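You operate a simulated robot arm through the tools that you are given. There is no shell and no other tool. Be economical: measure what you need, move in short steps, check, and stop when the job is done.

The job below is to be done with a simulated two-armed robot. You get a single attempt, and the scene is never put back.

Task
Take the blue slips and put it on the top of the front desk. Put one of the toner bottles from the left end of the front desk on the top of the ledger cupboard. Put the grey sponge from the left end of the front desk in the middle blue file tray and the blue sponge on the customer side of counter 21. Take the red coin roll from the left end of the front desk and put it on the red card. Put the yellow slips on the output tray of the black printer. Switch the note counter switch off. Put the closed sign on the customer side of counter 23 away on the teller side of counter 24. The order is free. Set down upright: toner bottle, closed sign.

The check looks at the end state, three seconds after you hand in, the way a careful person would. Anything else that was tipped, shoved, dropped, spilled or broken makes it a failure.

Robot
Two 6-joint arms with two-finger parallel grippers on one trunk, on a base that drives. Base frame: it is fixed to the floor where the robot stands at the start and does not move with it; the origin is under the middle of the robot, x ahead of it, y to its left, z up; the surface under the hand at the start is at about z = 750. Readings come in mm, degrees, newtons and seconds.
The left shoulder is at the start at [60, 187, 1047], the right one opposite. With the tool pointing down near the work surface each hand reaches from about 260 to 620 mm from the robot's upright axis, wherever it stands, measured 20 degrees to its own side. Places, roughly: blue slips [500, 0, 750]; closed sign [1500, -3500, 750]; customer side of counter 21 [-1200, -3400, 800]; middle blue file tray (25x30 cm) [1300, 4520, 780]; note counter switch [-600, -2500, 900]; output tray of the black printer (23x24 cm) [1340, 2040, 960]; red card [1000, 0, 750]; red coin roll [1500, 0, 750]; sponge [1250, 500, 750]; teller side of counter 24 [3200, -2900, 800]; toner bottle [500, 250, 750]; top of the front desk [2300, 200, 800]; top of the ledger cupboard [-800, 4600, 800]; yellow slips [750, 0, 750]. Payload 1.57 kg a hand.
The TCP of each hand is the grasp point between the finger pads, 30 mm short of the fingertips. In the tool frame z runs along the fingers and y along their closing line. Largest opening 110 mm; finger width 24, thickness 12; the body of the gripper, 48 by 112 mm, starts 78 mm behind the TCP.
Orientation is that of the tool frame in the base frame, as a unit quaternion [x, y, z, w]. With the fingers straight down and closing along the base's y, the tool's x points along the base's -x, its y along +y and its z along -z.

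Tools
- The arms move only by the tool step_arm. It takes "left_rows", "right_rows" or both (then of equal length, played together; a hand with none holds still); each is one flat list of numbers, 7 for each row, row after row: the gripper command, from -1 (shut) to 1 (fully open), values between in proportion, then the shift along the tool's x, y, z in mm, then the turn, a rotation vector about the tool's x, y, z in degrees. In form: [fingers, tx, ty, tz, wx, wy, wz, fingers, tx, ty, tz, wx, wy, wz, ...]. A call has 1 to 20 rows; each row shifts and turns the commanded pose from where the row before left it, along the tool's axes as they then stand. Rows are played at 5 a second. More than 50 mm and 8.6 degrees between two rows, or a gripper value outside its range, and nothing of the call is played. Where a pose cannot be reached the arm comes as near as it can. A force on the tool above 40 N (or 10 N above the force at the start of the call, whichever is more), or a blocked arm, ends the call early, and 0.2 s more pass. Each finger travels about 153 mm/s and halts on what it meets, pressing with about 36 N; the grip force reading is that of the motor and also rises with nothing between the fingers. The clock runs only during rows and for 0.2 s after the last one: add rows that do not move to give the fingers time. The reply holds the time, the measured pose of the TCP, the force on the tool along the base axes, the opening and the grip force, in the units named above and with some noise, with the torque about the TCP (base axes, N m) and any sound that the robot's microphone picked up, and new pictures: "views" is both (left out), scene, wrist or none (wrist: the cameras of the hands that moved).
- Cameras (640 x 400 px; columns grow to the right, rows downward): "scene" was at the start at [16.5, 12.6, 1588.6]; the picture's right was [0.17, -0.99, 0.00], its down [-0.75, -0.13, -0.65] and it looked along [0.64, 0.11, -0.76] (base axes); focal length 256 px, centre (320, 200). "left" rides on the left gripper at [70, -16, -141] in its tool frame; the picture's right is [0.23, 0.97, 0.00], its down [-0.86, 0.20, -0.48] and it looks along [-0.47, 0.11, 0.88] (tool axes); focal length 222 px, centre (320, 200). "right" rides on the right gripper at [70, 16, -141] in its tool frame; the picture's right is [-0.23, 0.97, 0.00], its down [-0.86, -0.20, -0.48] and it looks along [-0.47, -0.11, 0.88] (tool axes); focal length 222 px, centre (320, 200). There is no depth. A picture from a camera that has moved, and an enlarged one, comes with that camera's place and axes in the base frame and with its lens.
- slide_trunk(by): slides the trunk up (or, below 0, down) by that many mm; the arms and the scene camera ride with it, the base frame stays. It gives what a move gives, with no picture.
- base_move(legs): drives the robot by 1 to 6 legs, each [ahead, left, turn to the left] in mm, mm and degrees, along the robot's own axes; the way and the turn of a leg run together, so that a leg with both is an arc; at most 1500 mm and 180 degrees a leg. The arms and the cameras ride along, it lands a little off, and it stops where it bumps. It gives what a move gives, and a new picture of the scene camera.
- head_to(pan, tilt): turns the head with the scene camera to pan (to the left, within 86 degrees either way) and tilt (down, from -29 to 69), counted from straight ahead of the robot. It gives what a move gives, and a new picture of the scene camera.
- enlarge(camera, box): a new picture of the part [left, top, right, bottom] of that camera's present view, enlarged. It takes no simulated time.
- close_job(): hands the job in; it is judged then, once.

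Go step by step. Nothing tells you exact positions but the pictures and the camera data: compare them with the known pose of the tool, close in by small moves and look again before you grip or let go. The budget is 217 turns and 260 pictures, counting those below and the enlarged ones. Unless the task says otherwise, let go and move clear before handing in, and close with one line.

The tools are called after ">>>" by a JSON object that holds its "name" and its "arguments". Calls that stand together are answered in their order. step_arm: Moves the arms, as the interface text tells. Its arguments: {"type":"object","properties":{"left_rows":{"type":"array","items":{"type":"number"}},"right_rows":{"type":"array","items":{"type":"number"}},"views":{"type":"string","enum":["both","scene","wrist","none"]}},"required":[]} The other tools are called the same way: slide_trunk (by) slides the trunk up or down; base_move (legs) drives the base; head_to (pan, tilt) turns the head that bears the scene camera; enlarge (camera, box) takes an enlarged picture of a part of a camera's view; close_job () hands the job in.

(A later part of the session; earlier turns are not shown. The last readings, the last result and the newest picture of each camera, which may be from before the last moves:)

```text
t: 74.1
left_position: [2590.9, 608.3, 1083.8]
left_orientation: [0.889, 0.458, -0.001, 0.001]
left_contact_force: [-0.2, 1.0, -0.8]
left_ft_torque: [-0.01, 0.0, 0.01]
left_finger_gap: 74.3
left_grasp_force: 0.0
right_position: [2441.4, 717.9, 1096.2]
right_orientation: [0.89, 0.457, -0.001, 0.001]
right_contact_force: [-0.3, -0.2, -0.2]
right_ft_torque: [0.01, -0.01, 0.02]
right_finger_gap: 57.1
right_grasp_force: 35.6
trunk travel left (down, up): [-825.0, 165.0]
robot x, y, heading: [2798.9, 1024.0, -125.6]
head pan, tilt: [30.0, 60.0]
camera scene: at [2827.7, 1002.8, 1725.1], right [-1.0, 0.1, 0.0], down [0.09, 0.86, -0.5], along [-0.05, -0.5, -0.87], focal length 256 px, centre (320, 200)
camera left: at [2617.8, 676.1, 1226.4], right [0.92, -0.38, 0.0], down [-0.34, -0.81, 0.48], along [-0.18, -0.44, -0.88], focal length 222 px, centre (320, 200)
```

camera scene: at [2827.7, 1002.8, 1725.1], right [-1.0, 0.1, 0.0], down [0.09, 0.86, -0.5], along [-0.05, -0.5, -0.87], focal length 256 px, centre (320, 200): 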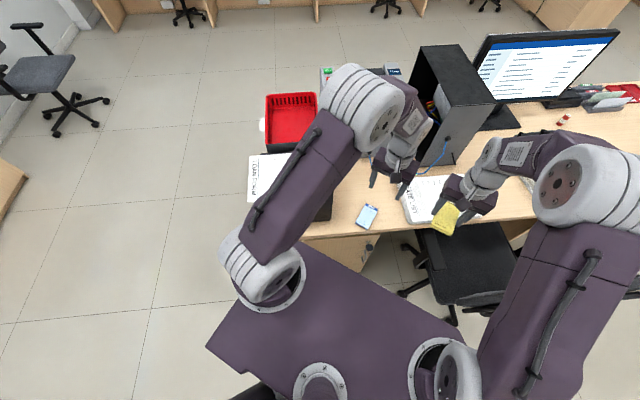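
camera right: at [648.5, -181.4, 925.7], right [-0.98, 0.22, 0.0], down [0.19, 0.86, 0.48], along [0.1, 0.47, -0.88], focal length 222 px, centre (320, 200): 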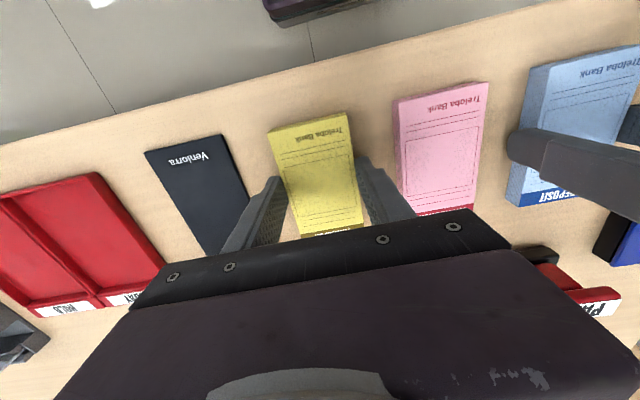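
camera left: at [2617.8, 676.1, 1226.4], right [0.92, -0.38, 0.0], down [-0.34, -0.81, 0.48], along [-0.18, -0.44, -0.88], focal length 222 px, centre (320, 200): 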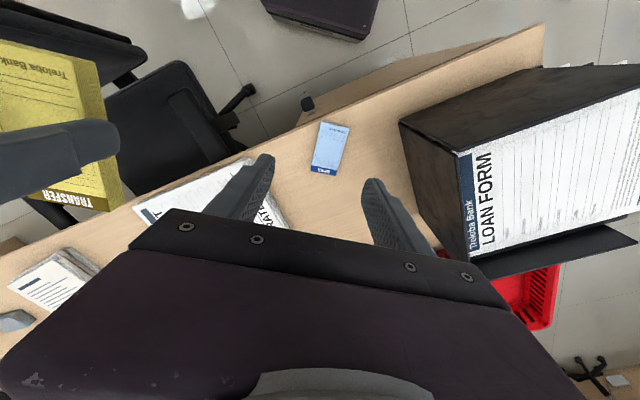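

Blue slips rest on the front desk. Now back off, turn toward the other counter with the black printer and look.

>>> {"name": "base_move", "arguments": {"legs": [[-250, 0, 0], [0, 0, -144]]}}

>>> {"name": "head_to", "arguments": {"pan": 55, "tilt": 30}}

```text
t: 81.8
left_position: [2870.5, 1678.2, 1081.9]
left_orientation: [0.71, -0.704, 0.0, 0.002]
left_contact_force: [-1.2, 0.7, 0.0]
left_ft_torque: [0.0, 0.02, 0.01]
left_finger_gap: 74.0
left_grasp_force: 0.1
right_position: [3054.7, 1675.4, 1094.9]
right_orientation: [0.71, -0.704, 0.001, 0.0]
right_contact_force: [-0.4, 0.5, -0.7]
right_ft_torque: [-0.03, 0.01, 0.0]
right_finger_gap: 57.2
right_grasp_force: 35.5
trunk travel left (down, up): [-825.0, 165.0]
robot x, y, heading: [2942.4, 1222.8, 90.5]
head pan, tilt: [30.0, 60.0]
camera scene: at [2910.5, 1218.8, 1725.1], right [0.86, 0.51, 0.0], down [0.44, -0.75, -0.5], along [-0.25, 0.43, -0.87], focal length 256 px, centre (320, 200)
```

scene: 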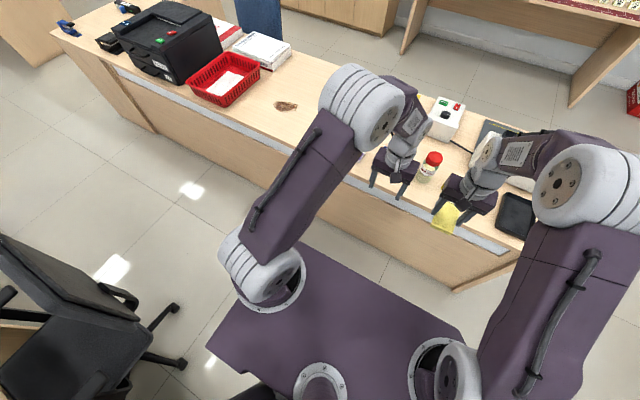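

```text
t: 82.8
left_position: [2871.4, 1677.4, 1083.0]
left_orientation: [0.711, -0.703, -0.001, 0.0]
left_contact_force: [0.3, -1.3, 0.8]
left_ft_torque: [-0.01, -0.02, 0.0]
left_finger_gap: 74.5
left_grasp_force: 0.0
right_position: [3056.5, 1677.2, 1095.2]
right_orientation: [0.71, -0.704, 0.0, 0.001]
right_contact_force: [-0.7, 0.0, -0.2]
right_ft_torque: [-0.02, 0.02, 0.0]
right_finger_gap: 57.1
right_grasp_force: 36.2
trunk travel left (down, up): [-825.0, 165.0]
robot x, y, heading: [2945.2, 1223.5, 90.7]
head pan, tilt: [55.0, 30.0]
camera scene: at [2870.1, 1212.7, 1767.1], right [0.57, 0.82, 0.0], down [0.41, -0.28, -0.87], along [-0.71, 0.49, -0.5], focal length 256 px, centre (320, 200)
```

scene: 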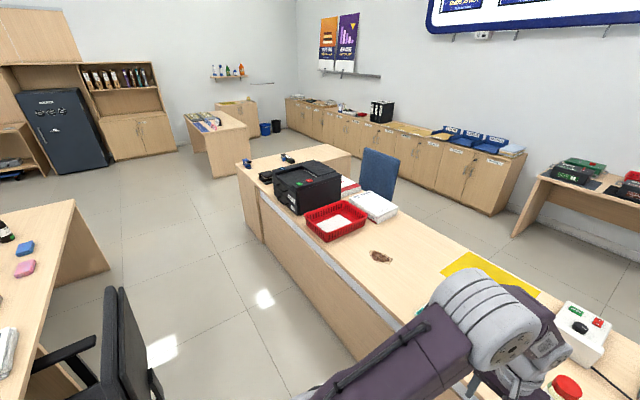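

Zooming on the printer to find the output tray.

>>> {"name": "enlarge", "arguments": {"camera": "scene", "box": [230, 140, 410, 260]}}

>>> {"name": "enlarge", "arguments": {"camera": "scene", "box": [260, 80, 560, 220]}}

```text
3.33 times, centred on (320, 200) of scene
camera zoom: at [2870.1, 1212.7, 1767.1], right [0.57, 0.82, 0.0], down [0.41, -0.28, -0.87], along [-0.71, 0.49, -0.5], focal length 855 px, centre (320, 200)
```

zoom: 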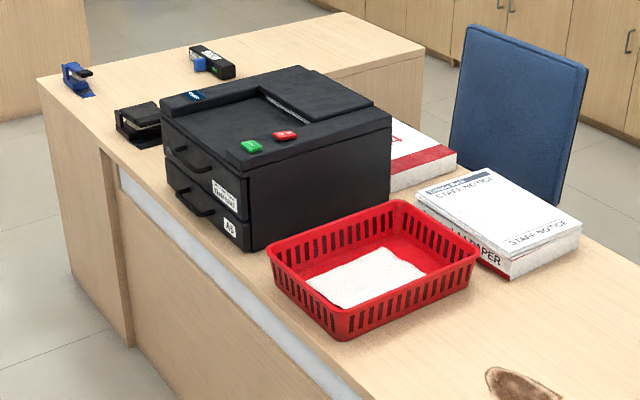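

```text
2.13 times, centred on (410, 150) of scene
camera zoom: at [2870.1, 1212.7, 1767.1], right [0.57, 0.82, 0.0], down [0.41, -0.28, -0.87], along [-0.71, 0.49, -0.5], focal length 547 px, centre (128, 307)
```

zoom: 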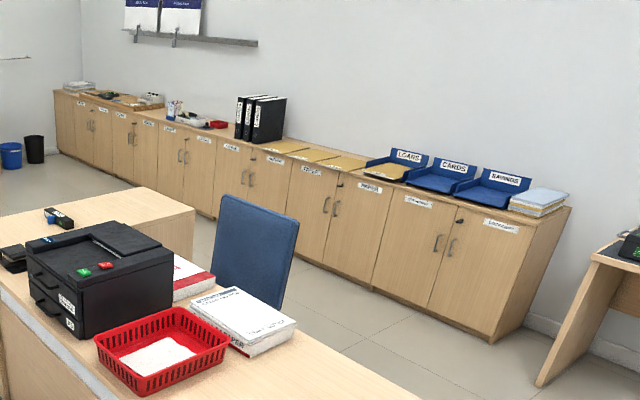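

Output tray is the recess on top of the printer, near (1270,2080). Driving along the aisle to stand in front of it.

>>> {"name": "base_move", "arguments": {"legs": [[180, 0, 0], [0, 1450, 0], [0, 300, 0]]}}

>>> {"name": "head_to", "arguments": {"pan": 0, "tilt": 40}}

```text
t: 92.8
left_position: [1111.6, 1842.5, 1084.0]
left_orientation: [0.708, -0.706, -0.001, 0.001]
left_contact_force: [0.3, 0.0, 0.9]
left_ft_torque: [0.02, 0.01, 0.0]
left_finger_gap: 74.1
left_grasp_force: 0.1
right_position: [1296.5, 1840.2, 1095.0]
right_orientation: [0.709, -0.706, 0.0, 0.001]
right_contact_force: [0.6, 0.4, -0.3]
right_ft_torque: [-0.02, 0.02, -0.02]
right_finger_gap: 57.1
right_grasp_force: 35.7
trunk travel left (down, up): [-825.0, 165.0]
robot x, y, heading: [1182.0, 1387.3, 90.2]
head pan, tilt: [55.0, 30.0]
camera scene: at [1110.2, 1377.7, 1767.3], right [0.57, 0.82, 0.0], down [0.41, -0.29, -0.87], along [-0.71, 0.49, -0.5], focal length 256 px, centre (320, 200)
```

scene: 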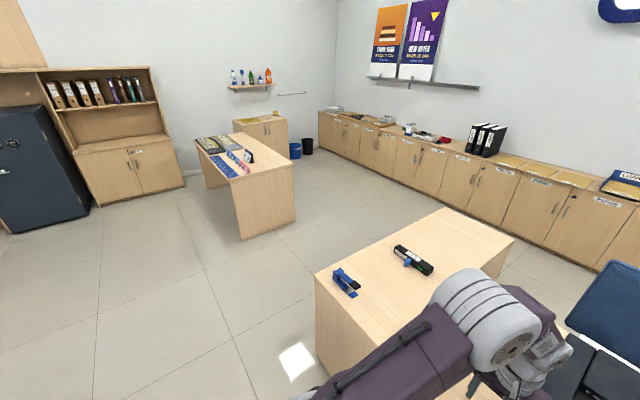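

```text
t: 94.0
left_position: [1111.0, 1841.8, 1082.3]
left_orientation: [0.709, -0.705, -0.001, 0.001]
left_contact_force: [0.1, -0.6, 0.0]
left_ft_torque: [0.0, -0.02, -0.01]
left_finger_gap: 74.3
left_grasp_force: 0.0
right_position: [1296.0, 1840.2, 1095.3]
right_orientation: [0.708, -0.706, 0.0, 0.0]
right_contact_force: [-0.1, 1.0, -0.6]
right_ft_torque: [0.0, -0.03, 0.03]
right_finger_gap: 57.2
right_grasp_force: 35.9
trunk travel left (down, up): [-825.0, 165.0]
robot x, y, heading: [1182.4, 1389.1, 90.3]
head pan, tilt: [0.0, 40.0]
camera scene: at [1181.5, 1411.0, 1751.8], right [1.0, 0.0, 0.0], down [0.0, -0.64, -0.77], along [0.0, 0.77, -0.64], focal length 256 px, centre (320, 200)
```

scene: 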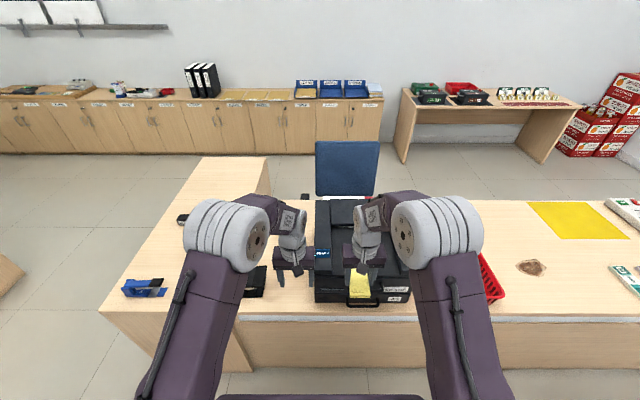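

Zooming on the printer top.

>>> {"name": "enlarge", "arguments": {"camera": "scene", "box": [270, 180, 450, 320]}}

>>> {"name": "enlarge", "arguments": {"camera": "right", "box": [0, 0, 640, 400]}}

```text
2.86 times, centred on (360, 250) of scene
camera zoom: at [1181.5, 1411.0, 1751.8], right [1.0, 0.0, 0.0], down [0.0, -0.64, -0.77], along [0.0, 0.77, -0.64], focal length 733 px, centre (206, 57)
```

zoom: 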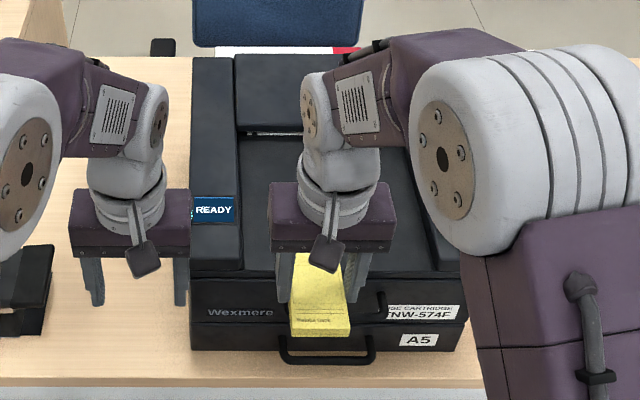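

```text
1.00 times, centred on (320, 200) of right (not enlarged: the box is as wide or as high as the picture)
camera zoom: at [1279.3, 1770.2, 1235.4], right [-0.97, 0.22, 0.0], down [0.2, 0.86, 0.48], along [0.11, 0.47, -0.88], focal length 222 px, centre (320, 200)
```

zoom: 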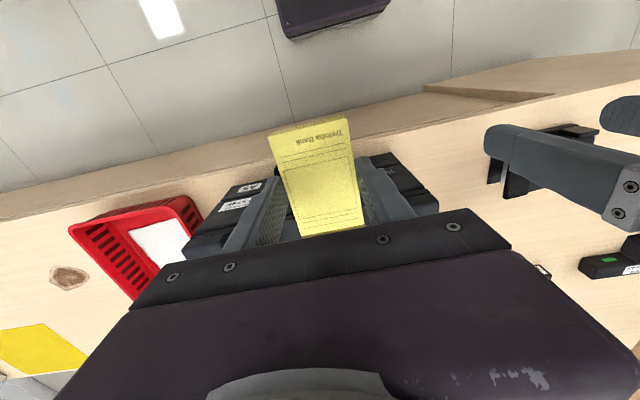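

Tray surface spans roughly x 1240–1470, y 1970–2200 at z≈930. Driving closer so the right hand goes over its centre.

>>> {"name": "base_move", "arguments": {"legs": [[145, -55, 0]]}}

>>> {"name": "step_arm", "arguments": {"left_rows": [0.35, 40, 30, 0, 0, 0, 0, 0.35, 40, 30, 0, 0, 0, 0, 0.35, 0, 0, 0, 0, 0, 0], "right_rows": [-1, -45, 0, 0, 0, 0, 0, -1, -40, 0, 0, 0, 0, 0, -1, 0, 0, 40, 0, 0, 0], "views": "both"}}

```text
t: 95.4
left_position: [1162.3, 1987.1, 1083.9]
left_orientation: [0.709, -0.705, -0.002, -0.002]
left_contact_force: [0.2, 0.1, 0.8]
left_ft_torque: [0.02, -0.02, -0.01]
left_finger_gap: 74.2
left_grasp_force: 0.1
right_position: [1348.4, 1985.0, 1097.1]
right_orientation: [0.709, -0.705, -0.001, -0.001]
right_contact_force: [0.4, -0.3, 0.1]
right_ft_torque: [-0.01, -0.02, -0.05]
right_finger_gap: 56.9
right_grasp_force: 35.8
trunk travel left (down, up): [-825.0, 165.0]
robot x, y, heading: [1235.1, 1535.0, 90.3]
head pan, tilt: [0.0, 40.0]
camera scene: at [1233.9, 1554.2, 1751.9], right [1.0, 0.0, 0.0], down [0.0, -0.64, -0.77], along [0.0, 0.77, -0.64], focal length 256 px, centre (320, 200)
```

scene: 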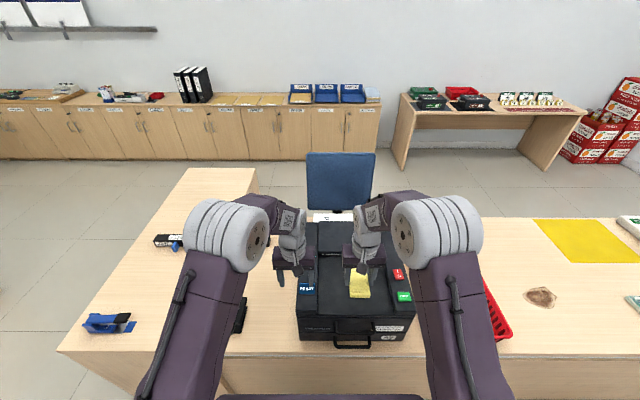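

```text
t: 96.2
left_position: [1105.0, 1912.3, 1083.1]
left_orientation: [0.708, -0.706, 0.0, 0.001]
left_contact_force: [0.0, 0.2, 0.0]
left_ft_torque: [-0.02, 0.02, 0.0]
left_finger_gap: 74.3
left_grasp_force: 0.0
right_position: [1350.7, 2074.3, 1054.1]
right_orientation: [0.709, -0.705, 0.0, 0.0]
right_contact_force: [0.9, 0.7, -1.6]
right_ft_torque: [-0.03, 0.04, 0.0]
right_finger_gap: 56.9
right_grasp_force: 36.5
trunk travel left (down, up): [-825.0, 165.0]
robot x, y, heading: [1236.5, 1533.5, 90.2]
head pan, tilt: [0.0, 40.0]
camera scene: at [1237.1, 1560.7, 1751.8], right [1.0, 0.0, 0.0], down [0.0, -0.64, -0.76], along [0.0, 0.76, -0.64], focal length 256 px, centre (320, 200)
camera right: at [1334.4, 2004.3, 1194.2], right [-0.97, 0.22, 0.0], down [0.2, 0.86, 0.48], along [0.11, 0.47, -0.88], focal length 222 px, centre (320, 200)
camera left: at [1120.7, 1843.3, 1225.6], right [-0.97, -0.23, 0.0], down [-0.2, 0.85, 0.48], along [-0.11, 0.46, -0.88], focal length 222 px, centre (320, 200)
```

scene: 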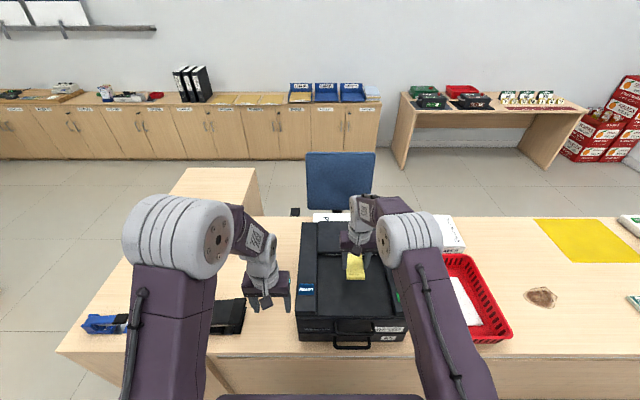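
right: 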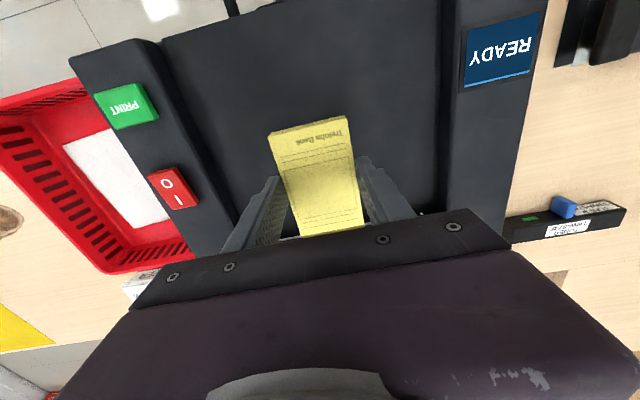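
left: 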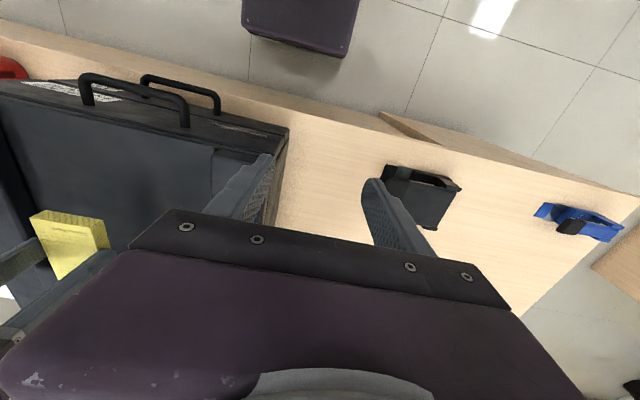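

The pad is over the recess; lowering gently until contact.

>>> {"name": "step_arm", "arguments": {"right_rows": [-1, 0, 0, 35, 0, 0, 0, -1, 0, 0, 35, 0, 0, 0, -1, 0, 0, 5, 0, 0, 0, -1, 0, 0, 0, 0, 0, 0], "views": "wrist"}}

```text
t: 97.2
left_position: [1102.4, 1909.1, 1084.2]
left_orientation: [0.709, -0.705, -0.001, -0.002]
left_contact_force: [0.0, 0.0, -0.1]
left_ft_torque: [0.0, 0.01, 0.01]
left_finger_gap: 74.2
left_grasp_force: 0.0
right_position: [1348.7, 2074.6, 987.0]
right_orientation: [0.71, -0.705, -0.008, -0.006]
right_contact_force: [-0.4, -5.0, 21.6]
right_ft_torque: [-0.65, -0.34, -0.04]
right_finger_gap: 57.3
right_grasp_force: 36.1
trunk travel left (down, up): [-825.0, 165.0]
robot x, y, heading: [1233.0, 1532.2, 90.2]
head pan, tilt: [0.0, 40.0]
stopped in row 4 (right hand): the force on the tool passed its limit at 43 N (the readings are from after the stop); the commanded pose is now the measured one
camera right: at [1333.2, 2002.5, 1126.2], right [-0.98, 0.22, 0.01], down [0.2, 0.85, 0.49], along [0.1, 0.48, -0.87], focal length 222 px, centre (320, 200)
```

right: 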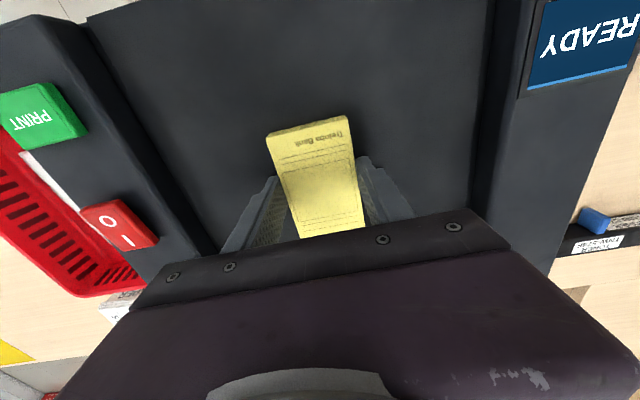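

Contact with the tray. Back off slightly, release, then rise.

>>> {"name": "step_arm", "arguments": {"right_rows": [-1, 0, 0, -1.5, 0, 0, 0, -1, 0, 0, 0, 0, 0, 0, 0.2, 0, 0, 0, 0, 0, 0, 0.35, 0, 0, 0, 0, 0, 0, 0.35, 0, 0, -30, 0, 0, 0, 0.35, 0, 0, -45, 0, 0, 0, 0.35, 0, 0, -45, 0, 0, 0], "views": "wrist"}}

```text
t: 98.8
left_position: [1103.4, 1911.3, 1084.4]
left_orientation: [0.709, -0.705, -0.001, 0.0]
left_contact_force: [-0.3, -0.7, 0.4]
left_ft_torque: [-0.04, -0.01, 0.0]
left_finger_gap: 74.5
left_grasp_force: 0.0
right_position: [1348.3, 2073.7, 1105.0]
right_orientation: [0.709, -0.705, -0.005, -0.004]
right_contact_force: [-0.3, 0.2, 0.8]
right_ft_torque: [0.0, 0.0, 0.01]
right_finger_gap: 74.7
right_grasp_force: 0.1
trunk travel left (down, up): [-825.0, 165.0]
robot x, y, heading: [1240.0, 1532.7, 90.2]
head pan, tilt: [0.0, 40.0]
camera right: at [1333.2, 2001.4, 1244.3], right [-0.98, 0.22, 0.0], down [0.2, 0.85, 0.49], along [0.11, 0.48, -0.87], focal length 222 px, centre (320, 200)
```

right: 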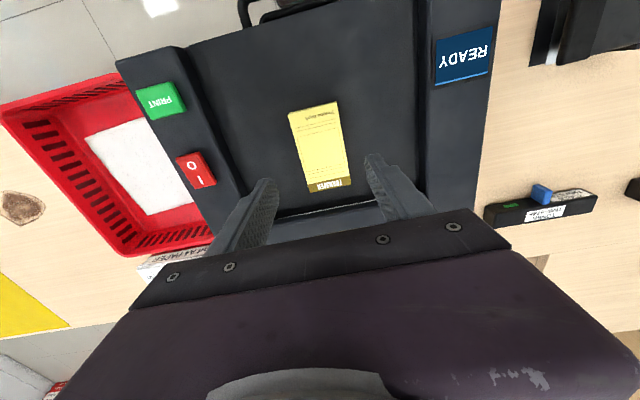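

Yellow slips are on the tray. Now back away and turn to face the front desk from its rear side.

>>> {"name": "base_move", "arguments": {"legs": [[-250, 0, 0], [0, 250, 180]]}}

>>> {"name": "head_to", "arguments": {"pan": 0, "tilt": 45}}

```text
t: 108.1
left_position: [1407.8, 762.5, 1083.4]
left_orientation: [0.677, 0.736, 0.001, 0.001]
left_contact_force: [-0.3, -0.1, -0.2]
left_ft_torque: [0.02, 0.01, 0.0]
left_finger_gap: 74.3
left_grasp_force: 0.1
right_position: [1173.5, 580.0, 1105.2]
right_orientation: [0.676, 0.737, -0.004, 0.005]
right_contact_force: [-0.3, -0.7, -0.4]
right_ft_torque: [-0.01, -0.02, -0.02]
right_finger_gap: 74.1
right_grasp_force: 0.0
trunk travel left (down, up): [-825.0, 165.0]
robot x, y, heading: [1243.3, 1128.9, -85.1]
head pan, tilt: [0.0, 40.0]
cut short: leg 2
camera scene: at [1245.5, 1102.6, 1751.8], right [-1.0, -0.08, 0.0], down [-0.05, 0.64, -0.77], along [0.06, -0.76, -0.64], focal length 256 px, centre (320, 200)
```

scene: 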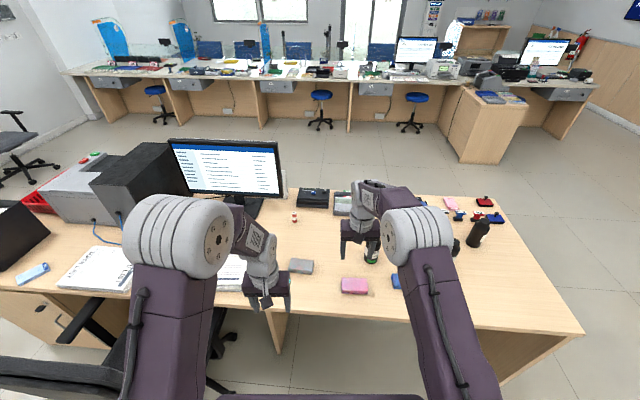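

```text
t: 108.8
left_position: [1406.7, 762.7, 1082.8]
left_orientation: [0.676, 0.737, 0.001, 0.0]
left_contact_force: [0.1, -0.1, -0.2]
left_ft_torque: [0.01, -0.03, 0.01]
left_finger_gap: 74.1
left_grasp_force: 0.0
right_position: [1174.0, 580.3, 1104.8]
right_orientation: [0.676, 0.737, -0.004, 0.005]
right_contact_force: [0.1, 0.1, -0.2]
right_ft_torque: [-0.01, 0.0, -0.03]
right_finger_gap: 74.4
right_grasp_force: 0.0
trunk travel left (down, up): [-825.0, 165.0]
robot x, y, heading: [1242.1, 1129.9, -85.2]
head pan, tilt: [0.0, 45.0]
camera scene: at [1245.4, 1106.3, 1744.6], right [-1.0, -0.08, 0.0], down [-0.06, 0.7, -0.71], along [0.06, -0.7, -0.71], focal length 256 px, centre (320, 200)
```

scene: 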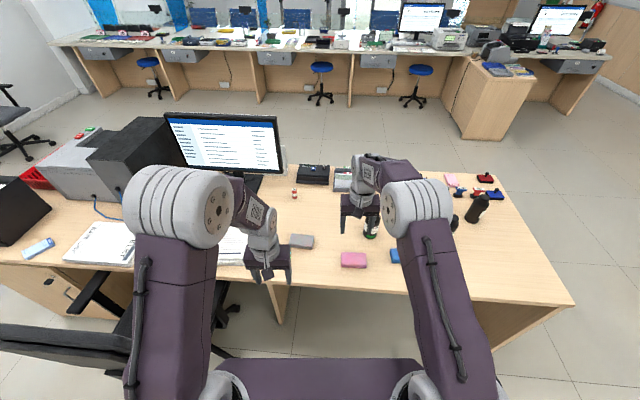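

The turn was cut slightly short; I check my surroundings, particularly the chair on the left.

>>> {"name": "head_to", "arguments": {"pan": 60, "tilt": 50}}

>>> {"name": "head_to", "arguments": {"pan": -75, "tilt": 45}}

```text
t: 110.0
left_position: [1405.7, 762.6, 1083.7]
left_orientation: [0.675, 0.737, 0.0, 0.001]
left_contact_force: [0.3, 0.3, 0.3]
left_ft_torque: [0.02, 0.02, 0.02]
left_finger_gap: 74.2
left_grasp_force: 0.1
right_position: [1173.6, 579.7, 1105.3]
right_orientation: [0.676, 0.737, -0.004, 0.006]
right_contact_force: [0.1, -0.3, -0.2]
right_ft_torque: [0.01, 0.01, 0.02]
right_finger_gap: 74.2
right_grasp_force: 0.2
trunk travel left (down, up): [-825.0, 165.0]
robot x, y, heading: [1247.3, 1125.8, -85.2]
head pan, tilt: [60.0, 50.0]
camera scene: at [1308.2, 1154.5, 1737.7], right [-0.43, -0.9, 0.0], down [-0.69, 0.33, -0.64], along [0.58, -0.27, -0.77], focal length 256 px, centre (320, 200)
```

scene: 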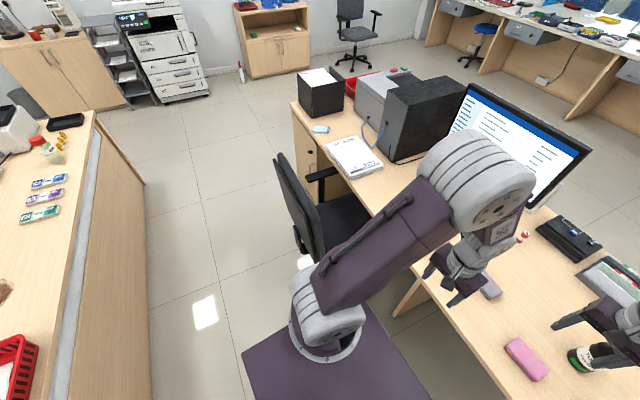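

```text
t: 112.2
left_position: [1406.4, 762.6, 1082.6]
left_orientation: [0.676, 0.737, 0.0, 0.001]
left_contact_force: [-0.5, 0.0, 0.0]
left_ft_torque: [0.02, 0.01, 0.02]
left_finger_gap: 74.3
left_grasp_force: 0.1
right_position: [1174.0, 580.5, 1104.8]
right_orientation: [0.676, 0.737, -0.004, 0.006]
right_contact_force: [0.2, -0.1, -0.1]
right_ft_torque: [0.0, -0.02, 0.02]
right_finger_gap: 74.4
right_grasp_force: 0.0
trunk travel left (down, up): [-825.0, 165.0]
robot x, y, heading: [1242.6, 1128.8, -85.2]
head pan, tilt: [-75.0, 45.0]
camera scene: at [1162.0, 1159.7, 1744.6], right [-0.34, 0.94, 0.0], down [0.67, 0.24, -0.71], along [-0.67, -0.24, -0.71], focal length 256 px, centre (320, 200)
```

scene: 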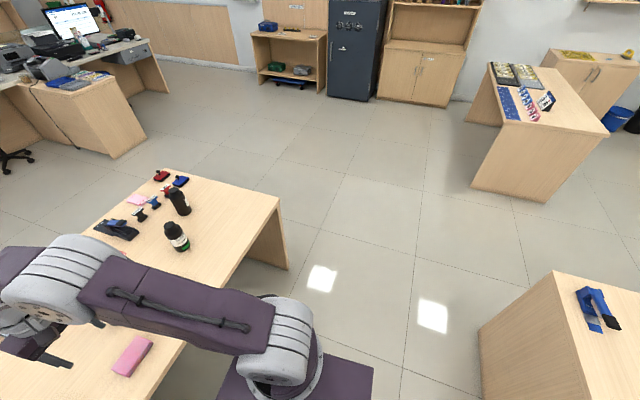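

Nothing seems displaced. Positions: grey sponge ≈(1387,413), blue sponge ≈(965,460), pink ≈(1150,489), bottles ≈(1059,345), (738,330), (557,187). I'll go for the grey sponge with the right hand.

>>> {"name": "base_move", "arguments": {"legs": [[130, 197, -4.8]]}}

>>> {"name": "head_to", "arguments": {"pan": 0, "tilt": 55}}

>>> {"name": "enlarge", "arguments": {"camera": "right", "box": [0, 0, 640, 400]}}

```text
t: 114.0
left_position: [1575.8, 628.4, 1083.8]
left_orientation: [0.708, 0.707, 0.0, 0.001]
left_contact_force: [0.8, -0.2, 0.2]
left_ft_torque: [0.0, -0.02, -0.02]
left_finger_gap: 74.5
left_grasp_force: 0.1
right_position: [1326.3, 467.1, 1106.0]
right_orientation: [0.707, 0.707, -0.005, 0.006]
right_contact_force: [-0.4, -0.3, 0.9]
right_ft_torque: [0.0, 0.01, -0.02]
right_finger_gap: 74.1
right_grasp_force: 0.1
trunk travel left (down, up): [-825.0, 165.0]
robot x, y, heading: [1442.0, 1006.9, -90.0]
head pan, tilt: [-75.0, 45.0]
camera scene: at [1364.6, 1046.0, 1744.5], right [-0.26, 0.97, 0.0], down [0.68, 0.18, -0.71], along [-0.68, -0.18, -0.71], focal length 256 px, centre (320, 200)
```

scene: 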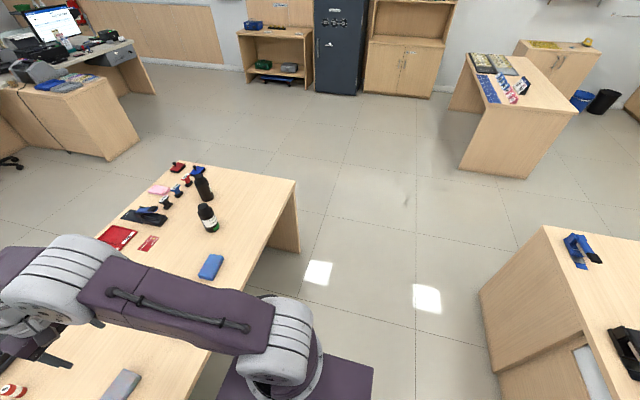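

```text
t: 115.5
left_position: [1576.7, 628.2, 1083.1]
left_orientation: [0.706, 0.708, 0.001, 0.001]
left_contact_force: [1.0, 0.3, 0.4]
left_ft_torque: [0.0, 0.03, 0.03]
left_finger_gap: 74.4
left_grasp_force: 0.1
right_position: [1328.8, 466.6, 1105.9]
right_orientation: [0.707, 0.707, -0.004, 0.006]
right_contact_force: [-0.6, 0.1, -0.7]
right_ft_torque: [-0.01, -0.02, -0.02]
right_finger_gap: 74.5
right_grasp_force: 0.0
trunk travel left (down, up): [-825.0, 165.0]
robot x, y, heading: [1447.5, 1006.2, -90.2]
head pan, tilt: [0.0, 55.0]
camera scene: at [1445.2, 993.0, 1731.2], right [-1.0, 0.0, 0.0], down [0.0, 0.82, -0.57], along [0.0, -0.57, -0.82], focal length 256 px, centre (320, 200)
```

scene: 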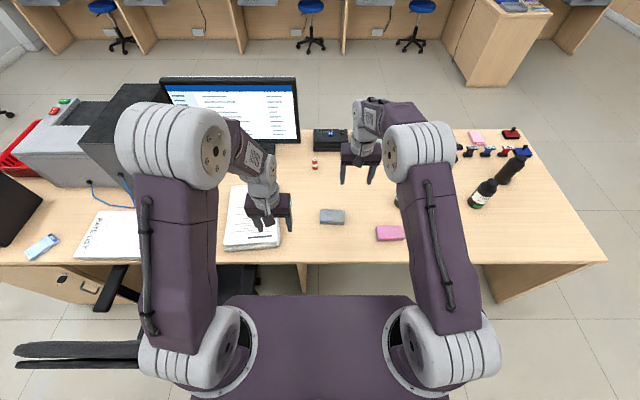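

```text
1.00 times, centred on (320, 200) of right (not enlarged: the box is as wide or as high as the picture)
camera zoom: at [1344.9, 537.7, 1243.9], right [0.97, -0.23, 0.0], down [-0.2, -0.85, 0.49], along [-0.11, -0.48, -0.87], focal length 222 px, centre (320, 200)
```

zoom: 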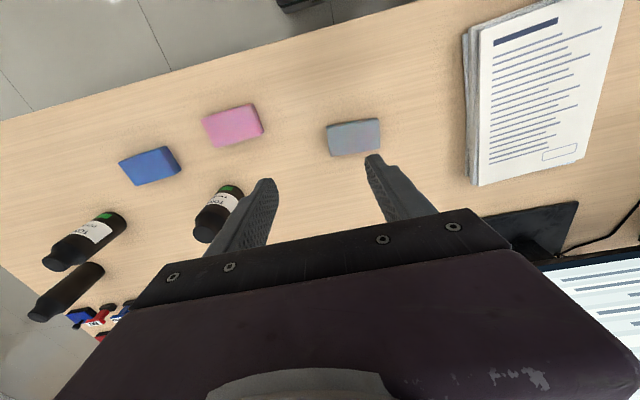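

Grey sponge at ≈(1391,410), long axis nearly along x; I rotate the right hand ~-83° to grip its short side.

>>> {"name": "step_arm", "arguments": {"right_rows": [1, 0, 0, 0, 0, 0, -8.35, 1, 0, 0, 0, 0, 0, -8.35, 1, 0, 0, 0, 0, 0, -8.35, 1, 0, 0, 0, 0, 0, -8.35, 1, 0, 0, 0, 0, 0, -8.35, 1, 0, 0, 0, 0, 0, -8.35, 1, 0, 0, 0, 0, 0, -8.35, 1, 0, 0, 0, 0, 0, -8.35, 1, 0, 0, 0, 0, 0, -8.35, 1, 0, 0, 0, 0, 0, -8.35, 1, -34, -24.5, 0, 0, 0, 0, 1, -34, -24.5, 0, 0, 0, 0, 1, 0, 0, 45, 0, 0, 0, 1, 0, 0, 45, 0, 0, 0, 1, 0, 0, 45, 0, 0, 0, 1, 0, 0, 45, 0, 0, 0, 1, 0, 0, 45, 0, 0, 0, 1, 0, 0, 0, 0, 0, 0], "views": "both"}}

```text
t: 119.2
left_position: [1575.2, 628.1, 1082.5]
left_orientation: [0.707, 0.707, 0.001, 0.0]
left_contact_force: [-0.2, -0.5, 0.3]
left_ft_torque: [-0.01, -0.03, -0.01]
left_finger_gap: 74.5
left_grasp_force: 0.1
right_position: [1375.9, 445.9, 888.0]
right_orientation: [0.057, 0.998, -0.008, 0.001]
right_contact_force: [-0.3, 0.3, 0.9]
right_ft_torque: [0.01, -0.02, 0.03]
right_finger_gap: 110.1
right_grasp_force: 0.1
right hand out of reach, approached as far as the arm can: row 12, 15, 16, 17
trunk travel left (down, up): [-825.0, 165.0]
robot x, y, heading: [1441.6, 1005.6, -89.9]
head pan, tilt: [0.0, 55.0]
camera scene: at [1445.3, 993.3, 1731.2], right [-1.0, 0.0, 0.0], down [0.0, 0.82, -0.57], along [0.0, -0.57, -0.82], focal length 256 px, centre (320, 200)
camera right: at [1307.6, 471.4, 1026.2], right [0.34, 0.94, -0.01], down [0.83, -0.29, 0.48], along [0.45, -0.17, -0.88], focal length 222 px, centre (320, 200)
```

scene: 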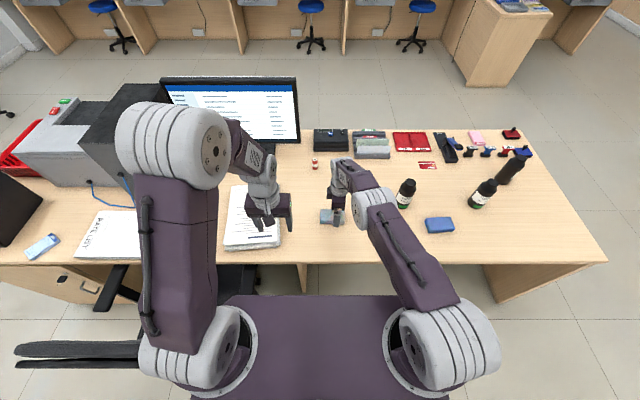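
right: 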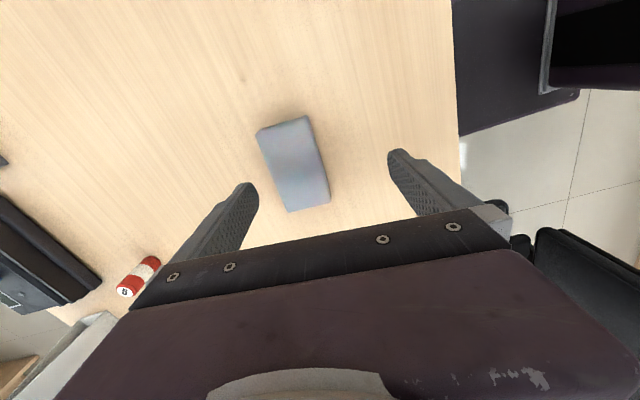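

Out of reach with the trunk raised; I lift the hand, lower the trunk 150 mm, then retry.

>>> {"name": "step_arm", "arguments": {"right_rows": [1, 0, 0, -45, 0, 0, 0, 1, 0, 0, -45, 0, 0, 0, 1, 0, 0, -45, 0, 0, 0, 1, 0, 0, -25, 0, 0, 0], "views": "none"}}

>>> {"name": "slide_trunk", "arguments": {"by": -150}}

```text
t: 120.2
left_position: [1575.8, 627.9, 1083.1]
left_orientation: [0.707, 0.707, 0.001, 0.0]
left_contact_force: [-0.6, 0.8, -0.2]
left_ft_torque: [0.02, -0.01, 0.01]
left_finger_gap: 74.5
left_grasp_force: 0.1
right_position: [1376.9, 446.7, 1048.4]
right_orientation: [0.057, 0.998, -0.006, 0.0]
right_contact_force: [-0.4, 0.2, 0.1]
right_ft_torque: [-0.01, -0.03, -0.01]
right_finger_gap: 109.6
right_grasp_force: 0.0
trunk travel left (down, up): [-825.0, 165.0]
robot x, y, heading: [1443.9, 1006.3, -90.1]
head pan, tilt: [0.0, 55.0]
```

```text
t: 122.0
left_position: [1575.6, 627.9, 934.1]
left_orientation: [0.707, 0.707, 0.001, 0.001]
left_contact_force: [-0.2, -0.1, 0.6]
left_ft_torque: [0.0, -0.02, 0.01]
left_finger_gap: 74.4
left_grasp_force: 0.2
right_position: [1377.3, 446.4, 898.2]
right_orientation: [0.057, 0.998, -0.007, 0.002]
right_contact_force: [-0.2, -0.5, 0.0]
right_ft_torque: [0.03, -0.01, 0.0]
right_finger_gap: 110.0
right_grasp_force: 0.1
trunk travel left (down, up): [-675.0, 315.0]
robot x, y, heading: [1446.6, 1008.3, -90.3]
head pan, tilt: [0.0, 55.0]
```

>>> {"name": "step_arm", "arguments": {"right_rows": [1, -5, -18, 0, 0, 0, 0, 1, -6, -17, 0, 0, 0, 0, 1, 0, 0, 45, 0, 0, 0, 1, 0, 0, 35, 0, 0, 0, 1, 0, 0, 0, 0, 0, 0], "views": "wrist"}}

```text
t: 123.2
left_position: [1576.7, 628.1, 933.4]
left_orientation: [0.707, 0.707, 0.001, 0.001]
left_contact_force: [0.2, 0.4, 0.0]
left_ft_torque: [0.0, 0.0, -0.03]
left_finger_gap: 74.5
left_grasp_force: 0.0
right_position: [1378.9, 423.7, 819.7]
right_orientation: [0.057, 0.998, -0.006, 0.001]
right_contact_force: [0.5, 0.7, 0.5]
right_ft_torque: [0.0, -0.03, -0.02]
right_finger_gap: 110.1
right_grasp_force: 0.0
right hand out of reach, approached as far as the arm can: row 2, 4
trunk travel left (down, up): [-675.0, 315.0]
robot x, y, heading: [1443.2, 1007.5, -90.1]
head pan, tilt: [0.0, 55.0]
camera right: at [1311.7, 450.1, 958.6], right [0.34, 0.94, -0.01], down [0.83, -0.29, 0.48], along [0.45, -0.17, -0.88], focal length 222 px, centre (320, 200)
```

right: 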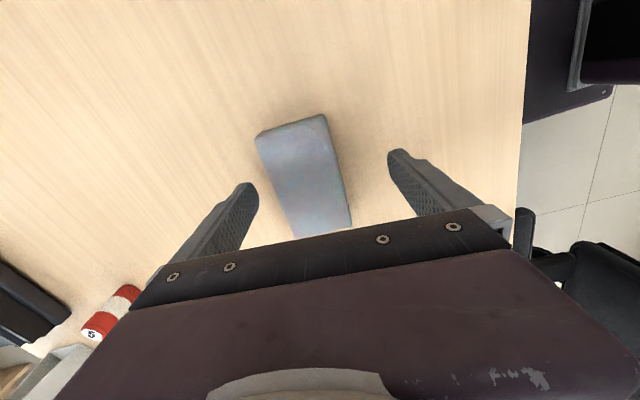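

Nudging the base 15 mm ahead for alignment, then descending and gripping.

>>> {"name": "base_move", "arguments": {"legs": [[18, 0, 0]]}}

>>> {"name": "step_arm", "arguments": {"right_rows": [1, 0, 0, 16, 0, 0, 0, 1, 0, 0, 16, 0, 0, 0, 1, 0, 0, 0, 0, 0, 0, 0.2, 0, 0, 0, 0, 0, 0, -1, 0, 0, 0, 0, 0, 0, -1, 0, 0, 0, 0, 0, 0], "views": "wrist"}}

```text
t: 124.0
left_position: [1575.0, 611.6, 934.3]
left_orientation: [0.707, 0.707, -0.001, 0.002]
left_contact_force: [0.0, 0.0, 0.4]
left_ft_torque: [-0.07, 0.04, -0.01]
left_finger_gap: 74.5
left_grasp_force: 0.1
right_position: [1379.5, 408.1, 820.8]
right_orientation: [0.057, 0.998, -0.008, 0.001]
right_contact_force: [0.4, 0.6, -0.3]
right_ft_torque: [-0.02, -0.01, 0.04]
right_finger_gap: 109.9
right_grasp_force: 0.0
trunk travel left (down, up): [-675.0, 315.0]
robot x, y, heading: [1444.5, 987.6, -90.3]
head pan, tilt: [0.0, 55.0]
camera scene: at [1445.0, 979.2, 1581.2], right [-1.0, 0.0, 0.0], down [0.0, 0.82, -0.58], along [0.0, -0.58, -0.82], focal length 256 px, centre (320, 200)
```

scene: 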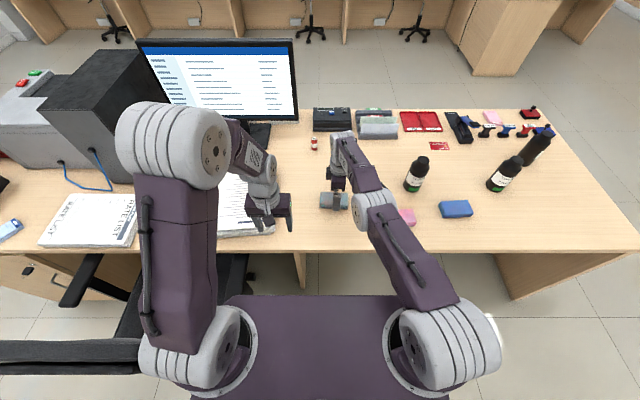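

```text
t: 125.4
left_position: [1575.4, 610.3, 932.9]
left_orientation: [0.707, 0.707, 0.0, 0.001]
left_contact_force: [0.0, -0.1, -0.9]
left_ft_torque: [-0.01, 0.0, -0.01]
left_finger_gap: 74.2
left_grasp_force: 0.0
right_position: [1377.5, 410.6, 786.9]
right_orientation: [0.057, 0.998, -0.007, 0.001]
right_contact_force: [-0.2, -0.1, -0.1]
right_ft_torque: [-0.02, 0.01, -0.01]
right_finger_gap: 63.5
right_grasp_force: 36.2
right hand out of reach, approached as far as the arm can: row 2
trunk travel left (down, up): [-675.0, 315.0]
robot x, y, heading: [1443.2, 988.5, -90.0]
head pan, tilt: [0.0, 55.0]
camera right: at [1310.0, 436.3, 927.1], right [0.34, 0.94, -0.01], down [0.83, -0.29, 0.48], along [0.45, -0.17, -0.88], focal length 222 px, centre (320, 200)
```

right: 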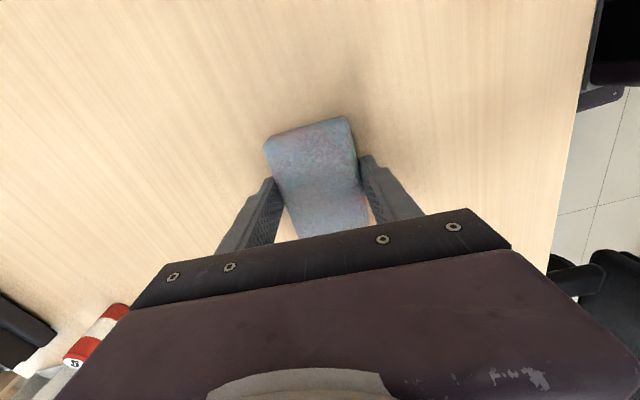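

Grey sponge gripped. Lift, raise trunk, and travel round to the left end of the desk for a toner bottle with the left hand.

>>> {"name": "step_arm", "arguments": {"right_rows": [-1, 0, 0, -40, 0, 0, 0, -1, 0, 0, -40, 0, 0, 0, -1, 0, 0, -40, 0, 0, 0, -1, 0, 0, -40, 0, 0, 0], "views": "none"}}

>>> {"name": "slide_trunk", "arguments": {"by": 200}}

>>> {"name": "base_move", "arguments": {"legs": [[-150, 0, 0], [0, -1450, 0], [0, 0, 90], [0, -1130, 0]]}}

>>> {"name": "head_to", "arguments": {"pan": 8, "tilt": 50}}

```text
t: 126.4
left_position: [1576.2, 609.8, 934.2]
left_orientation: [0.707, 0.708, 0.0, 0.001]
left_contact_force: [0.9, 0.3, 0.7]
left_ft_torque: [0.01, -0.02, -0.02]
left_finger_gap: 74.5
left_grasp_force: 0.1
right_position: [1379.5, 404.1, 949.8]
right_orientation: [0.056, 0.998, -0.006, 0.001]
right_contact_force: [-0.6, -1.0, 0.2]
right_ft_torque: [-0.01, 0.01, 0.01]
right_finger_gap: 63.0
right_grasp_force: 35.7
right hand out of reach, approached as far as the arm can: row 1, 2
trunk travel left (down, up): [-675.0, 315.0]
robot x, y, heading: [1443.2, 991.4, -90.2]
head pan, tilt: [0.0, 55.0]
```

```text
t: 128.6
left_position: [1575.6, 609.8, 1133.9]
left_orientation: [0.707, 0.707, 0.001, 0.001]
left_contact_force: [-1.0, 0.4, 0.5]
left_ft_torque: [0.06, 0.0, -0.03]
left_finger_gap: 74.1
left_grasp_force: 0.1
right_position: [1378.4, 403.6, 1149.6]
right_orientation: [0.057, 0.998, -0.005, 0.001]
right_contact_force: [-1.4, 0.4, -1.0]
right_ft_torque: [-0.03, 0.01, -0.02]
right_finger_gap: 62.8
right_grasp_force: 36.0
trunk travel left (down, up): [-875.0, 115.0]
robot x, y, heading: [1444.6, 985.0, -90.2]
head pan, tilt: [0.0, 55.0]
```

```text
t: 145.9
left_position: [373.8, 134.6, 1133.5]
left_orientation: [0.004, 1.0, 0.0, 0.0]
left_contact_force: [0.3, 0.1, 0.6]
left_ft_torque: [-0.01, 0.04, -0.04]
left_finger_gap: 74.2
left_grasp_force: 0.0
right_position: [579.9, -64.5, 1149.5]
right_orientation: [-0.665, 0.747, -0.003, 0.003]
right_contact_force: [-0.4, -0.5, -0.2]
right_ft_torque: [-0.01, 0.0, 0.0]
right_finger_gap: 62.5
right_grasp_force: 36.3
trunk travel left (down, up): [-875.0, 115.0]
robot x, y, heading: [-6.4, 7.5, -0.4]
head pan, tilt: [0.0, 55.0]
camera scene: at [7.1, 5.1, 1781.2], right [-0.01, -1.0, 0.0], down [-0.82, 0.01, -0.57], along [0.57, 0.0, -0.82], focal length 256 px, centre (320, 200)
```

scene: 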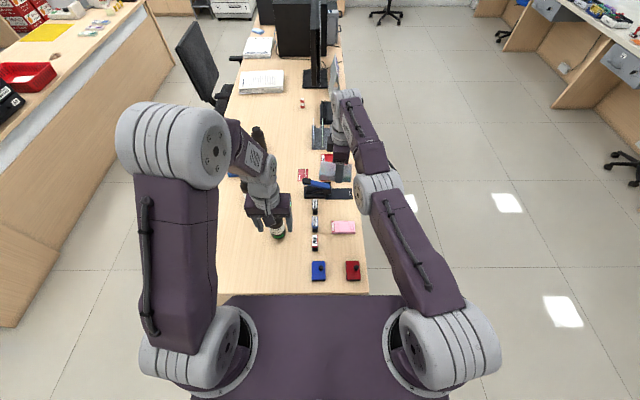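

```text
t: 146.6
left_position: [374.7, 133.0, 1133.5]
left_orientation: [0.003, 1.0, 0.001, 0.0]
left_contact_force: [0.3, 0.3, -0.1]
left_ft_torque: [-0.01, 0.0, 0.0]
left_finger_gap: 74.2
left_grasp_force: 0.0
right_position: [578.7, -64.3, 1150.5]
right_orientation: [-0.664, 0.748, -0.004, 0.004]
right_contact_force: [-0.1, 0.3, -0.7]
right_ft_torque: [-0.01, -0.02, -0.01]
right_finger_gap: 62.8
right_grasp_force: 36.0
trunk travel left (down, up): [-875.0, 115.0]
robot x, y, heading: [-5.3, 6.5, -0.5]
head pan, tilt: [8.0, 50.0]
camera scene: at [11.4, 14.7, 1787.6], right [0.13, -0.99, 0.0], down [-0.76, -0.1, -0.64], along [0.64, 0.08, -0.77], focal length 256 px, centre (320, 200)
```

scene: 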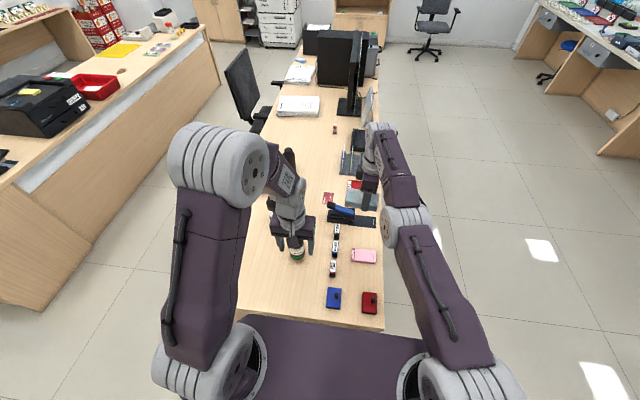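

Moving the left hand above the nearest bottle (≈(558,185)).

>>> {"name": "step_arm", "arguments": {"left_rows": [1, -37, 10, 0, 0, 0, 0, 1, -37, 10, 0, 0, 0, 0, 1, -37, 10, 0, 0, 0, 0, 1, -37, 10, 0, 0, 0, 0, 1, -37, 11, 0, 0, 0, 0, 1, 0, 0, 0, 0, 0, 0], "views": "both"}}

```text
t: 147.9
left_position: [559.0, 183.8, 1133.2]
left_orientation: [0.003, 1.0, 0.001, 0.0]
left_contact_force: [0.3, -0.7, 0.0]
left_ft_torque: [0.01, -0.06, 0.01]
left_finger_gap: 110.3
left_grasp_force: 0.1
right_position: [578.7, -64.7, 1149.2]
right_orientation: [-0.664, 0.748, -0.003, 0.004]
right_contact_force: [-1.3, 0.4, -0.2]
right_ft_torque: [-0.01, -0.03, 0.02]
right_finger_gap: 62.4
right_grasp_force: 35.9
trunk travel left (down, up): [-875.0, 115.0]
robot x, y, heading: [-5.1, 0.6, -0.6]
head pan, tilt: [8.0, 50.0]
camera scene: at [10.4, 14.5, 1787.7], right [0.13, -0.99, 0.0], down [-0.76, -0.1, -0.64], along [0.64, 0.08, -0.77], focal length 256 px, centre (320, 200)
camera left: at [489.2, 168.7, 1275.4], right [-0.22, 0.98, 0.0], down [0.86, 0.19, 0.48], along [0.47, 0.11, -0.88], focal length 222 px, centre (320, 200)
```

scene: 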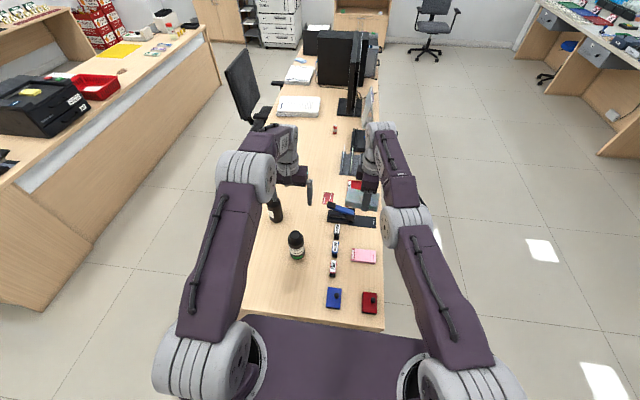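
left: 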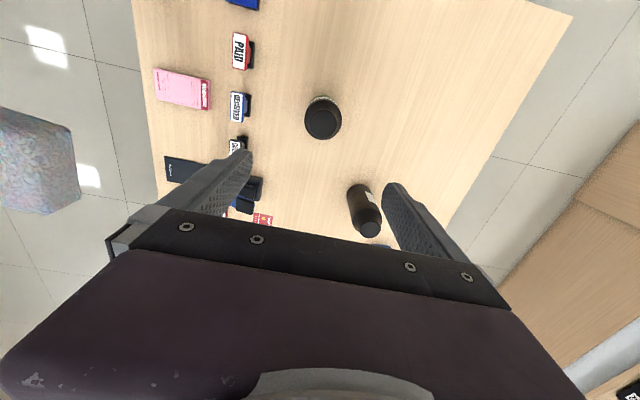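

Bottle axis ≈(544,185). Shift and lower the trunk 200 mm so the cap comes between the fingers.

>>> {"name": "step_arm", "arguments": {"left_rows": [1, 15, 1, 0, 0, 0, 0, 1, 0, 0, 0, 0, 0, 0], "views": "none"}}

>>> {"name": "slide_trunk", "arguments": {"by": -190}}

>>> {"name": "enlarge", "arguments": {"camera": "left", "box": [0, 0, 640, 400]}}

>>> {"name": "enlarge", "arguments": {"camera": "scene", "box": [200, 100, 440, 320]}}

```text
t: 148.6
left_position: [545.3, 185.4, 1133.1]
left_orientation: [0.004, 1.0, 0.001, 0.0]
left_contact_force: [0.0, -1.0, -1.2]
left_ft_torque: [0.0, 0.0, -0.01]
left_finger_gap: 110.1
left_grasp_force: 0.1
right_position: [579.3, -65.4, 1149.6]
right_orientation: [-0.664, 0.747, -0.003, 0.005]
right_contact_force: [-0.5, -1.7, -0.7]
right_ft_torque: [0.0, 0.01, 0.02]
right_finger_gap: 62.8
right_grasp_force: 36.0
trunk travel left (down, up): [-875.0, 115.0]
robot x, y, heading: [-6.9, 2.1, -0.5]
head pan, tilt: [8.0, 50.0]
```

```text
t: 150.6
left_position: [543.8, 185.8, 942.5]
left_orientation: [0.003, 1.0, 0.0, 0.0]
left_contact_force: [-0.1, -0.3, 0.7]
left_ft_torque: [-0.01, -0.01, 0.02]
left_finger_gap: 110.0
left_grasp_force: 0.1
right_position: [578.3, -64.6, 959.6]
right_orientation: [-0.664, 0.748, -0.002, 0.004]
right_contact_force: [-0.2, 0.7, -0.7]
right_ft_torque: [0.0, 0.0, 0.0]
right_finger_gap: 62.6
right_grasp_force: 36.0
trunk travel left (down, up): [-685.0, 305.0]
robot x, y, heading: [-7.1, 3.9, -0.3]
head pan, tilt: [8.0, 50.0]
```

```text
1.00 times, centred on (320, 200) of left (not enlarged: the box is as wide or as high as the picture)
camera zoom: at [475.0, 169.8, 1085.6], right [-0.22, 0.98, 0.0], down [0.86, 0.19, 0.48], along [0.47, 0.11, -0.88], focal length 222 px, centre (320, 200)
```

zoom: 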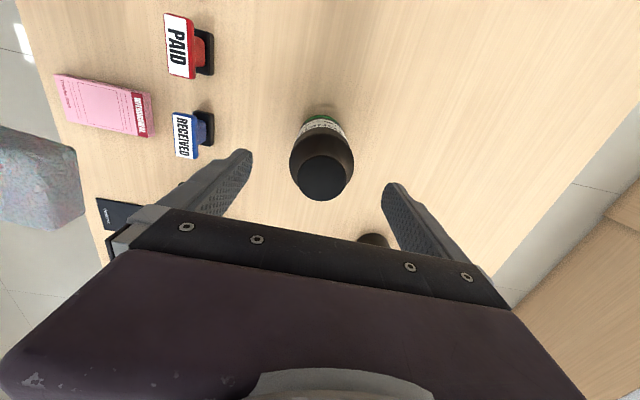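

```text
1.82 times, centred on (320, 210) of scene
camera zoom: at [11.2, 14.8, 1597.7], right [0.13, -0.99, 0.0], down [-0.76, -0.1, -0.64], along [0.64, 0.08, -0.77], focal length 466 px, centre (320, 182)
```

zoom: 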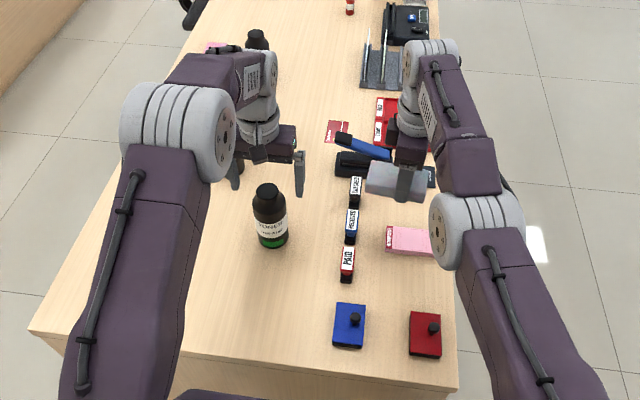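

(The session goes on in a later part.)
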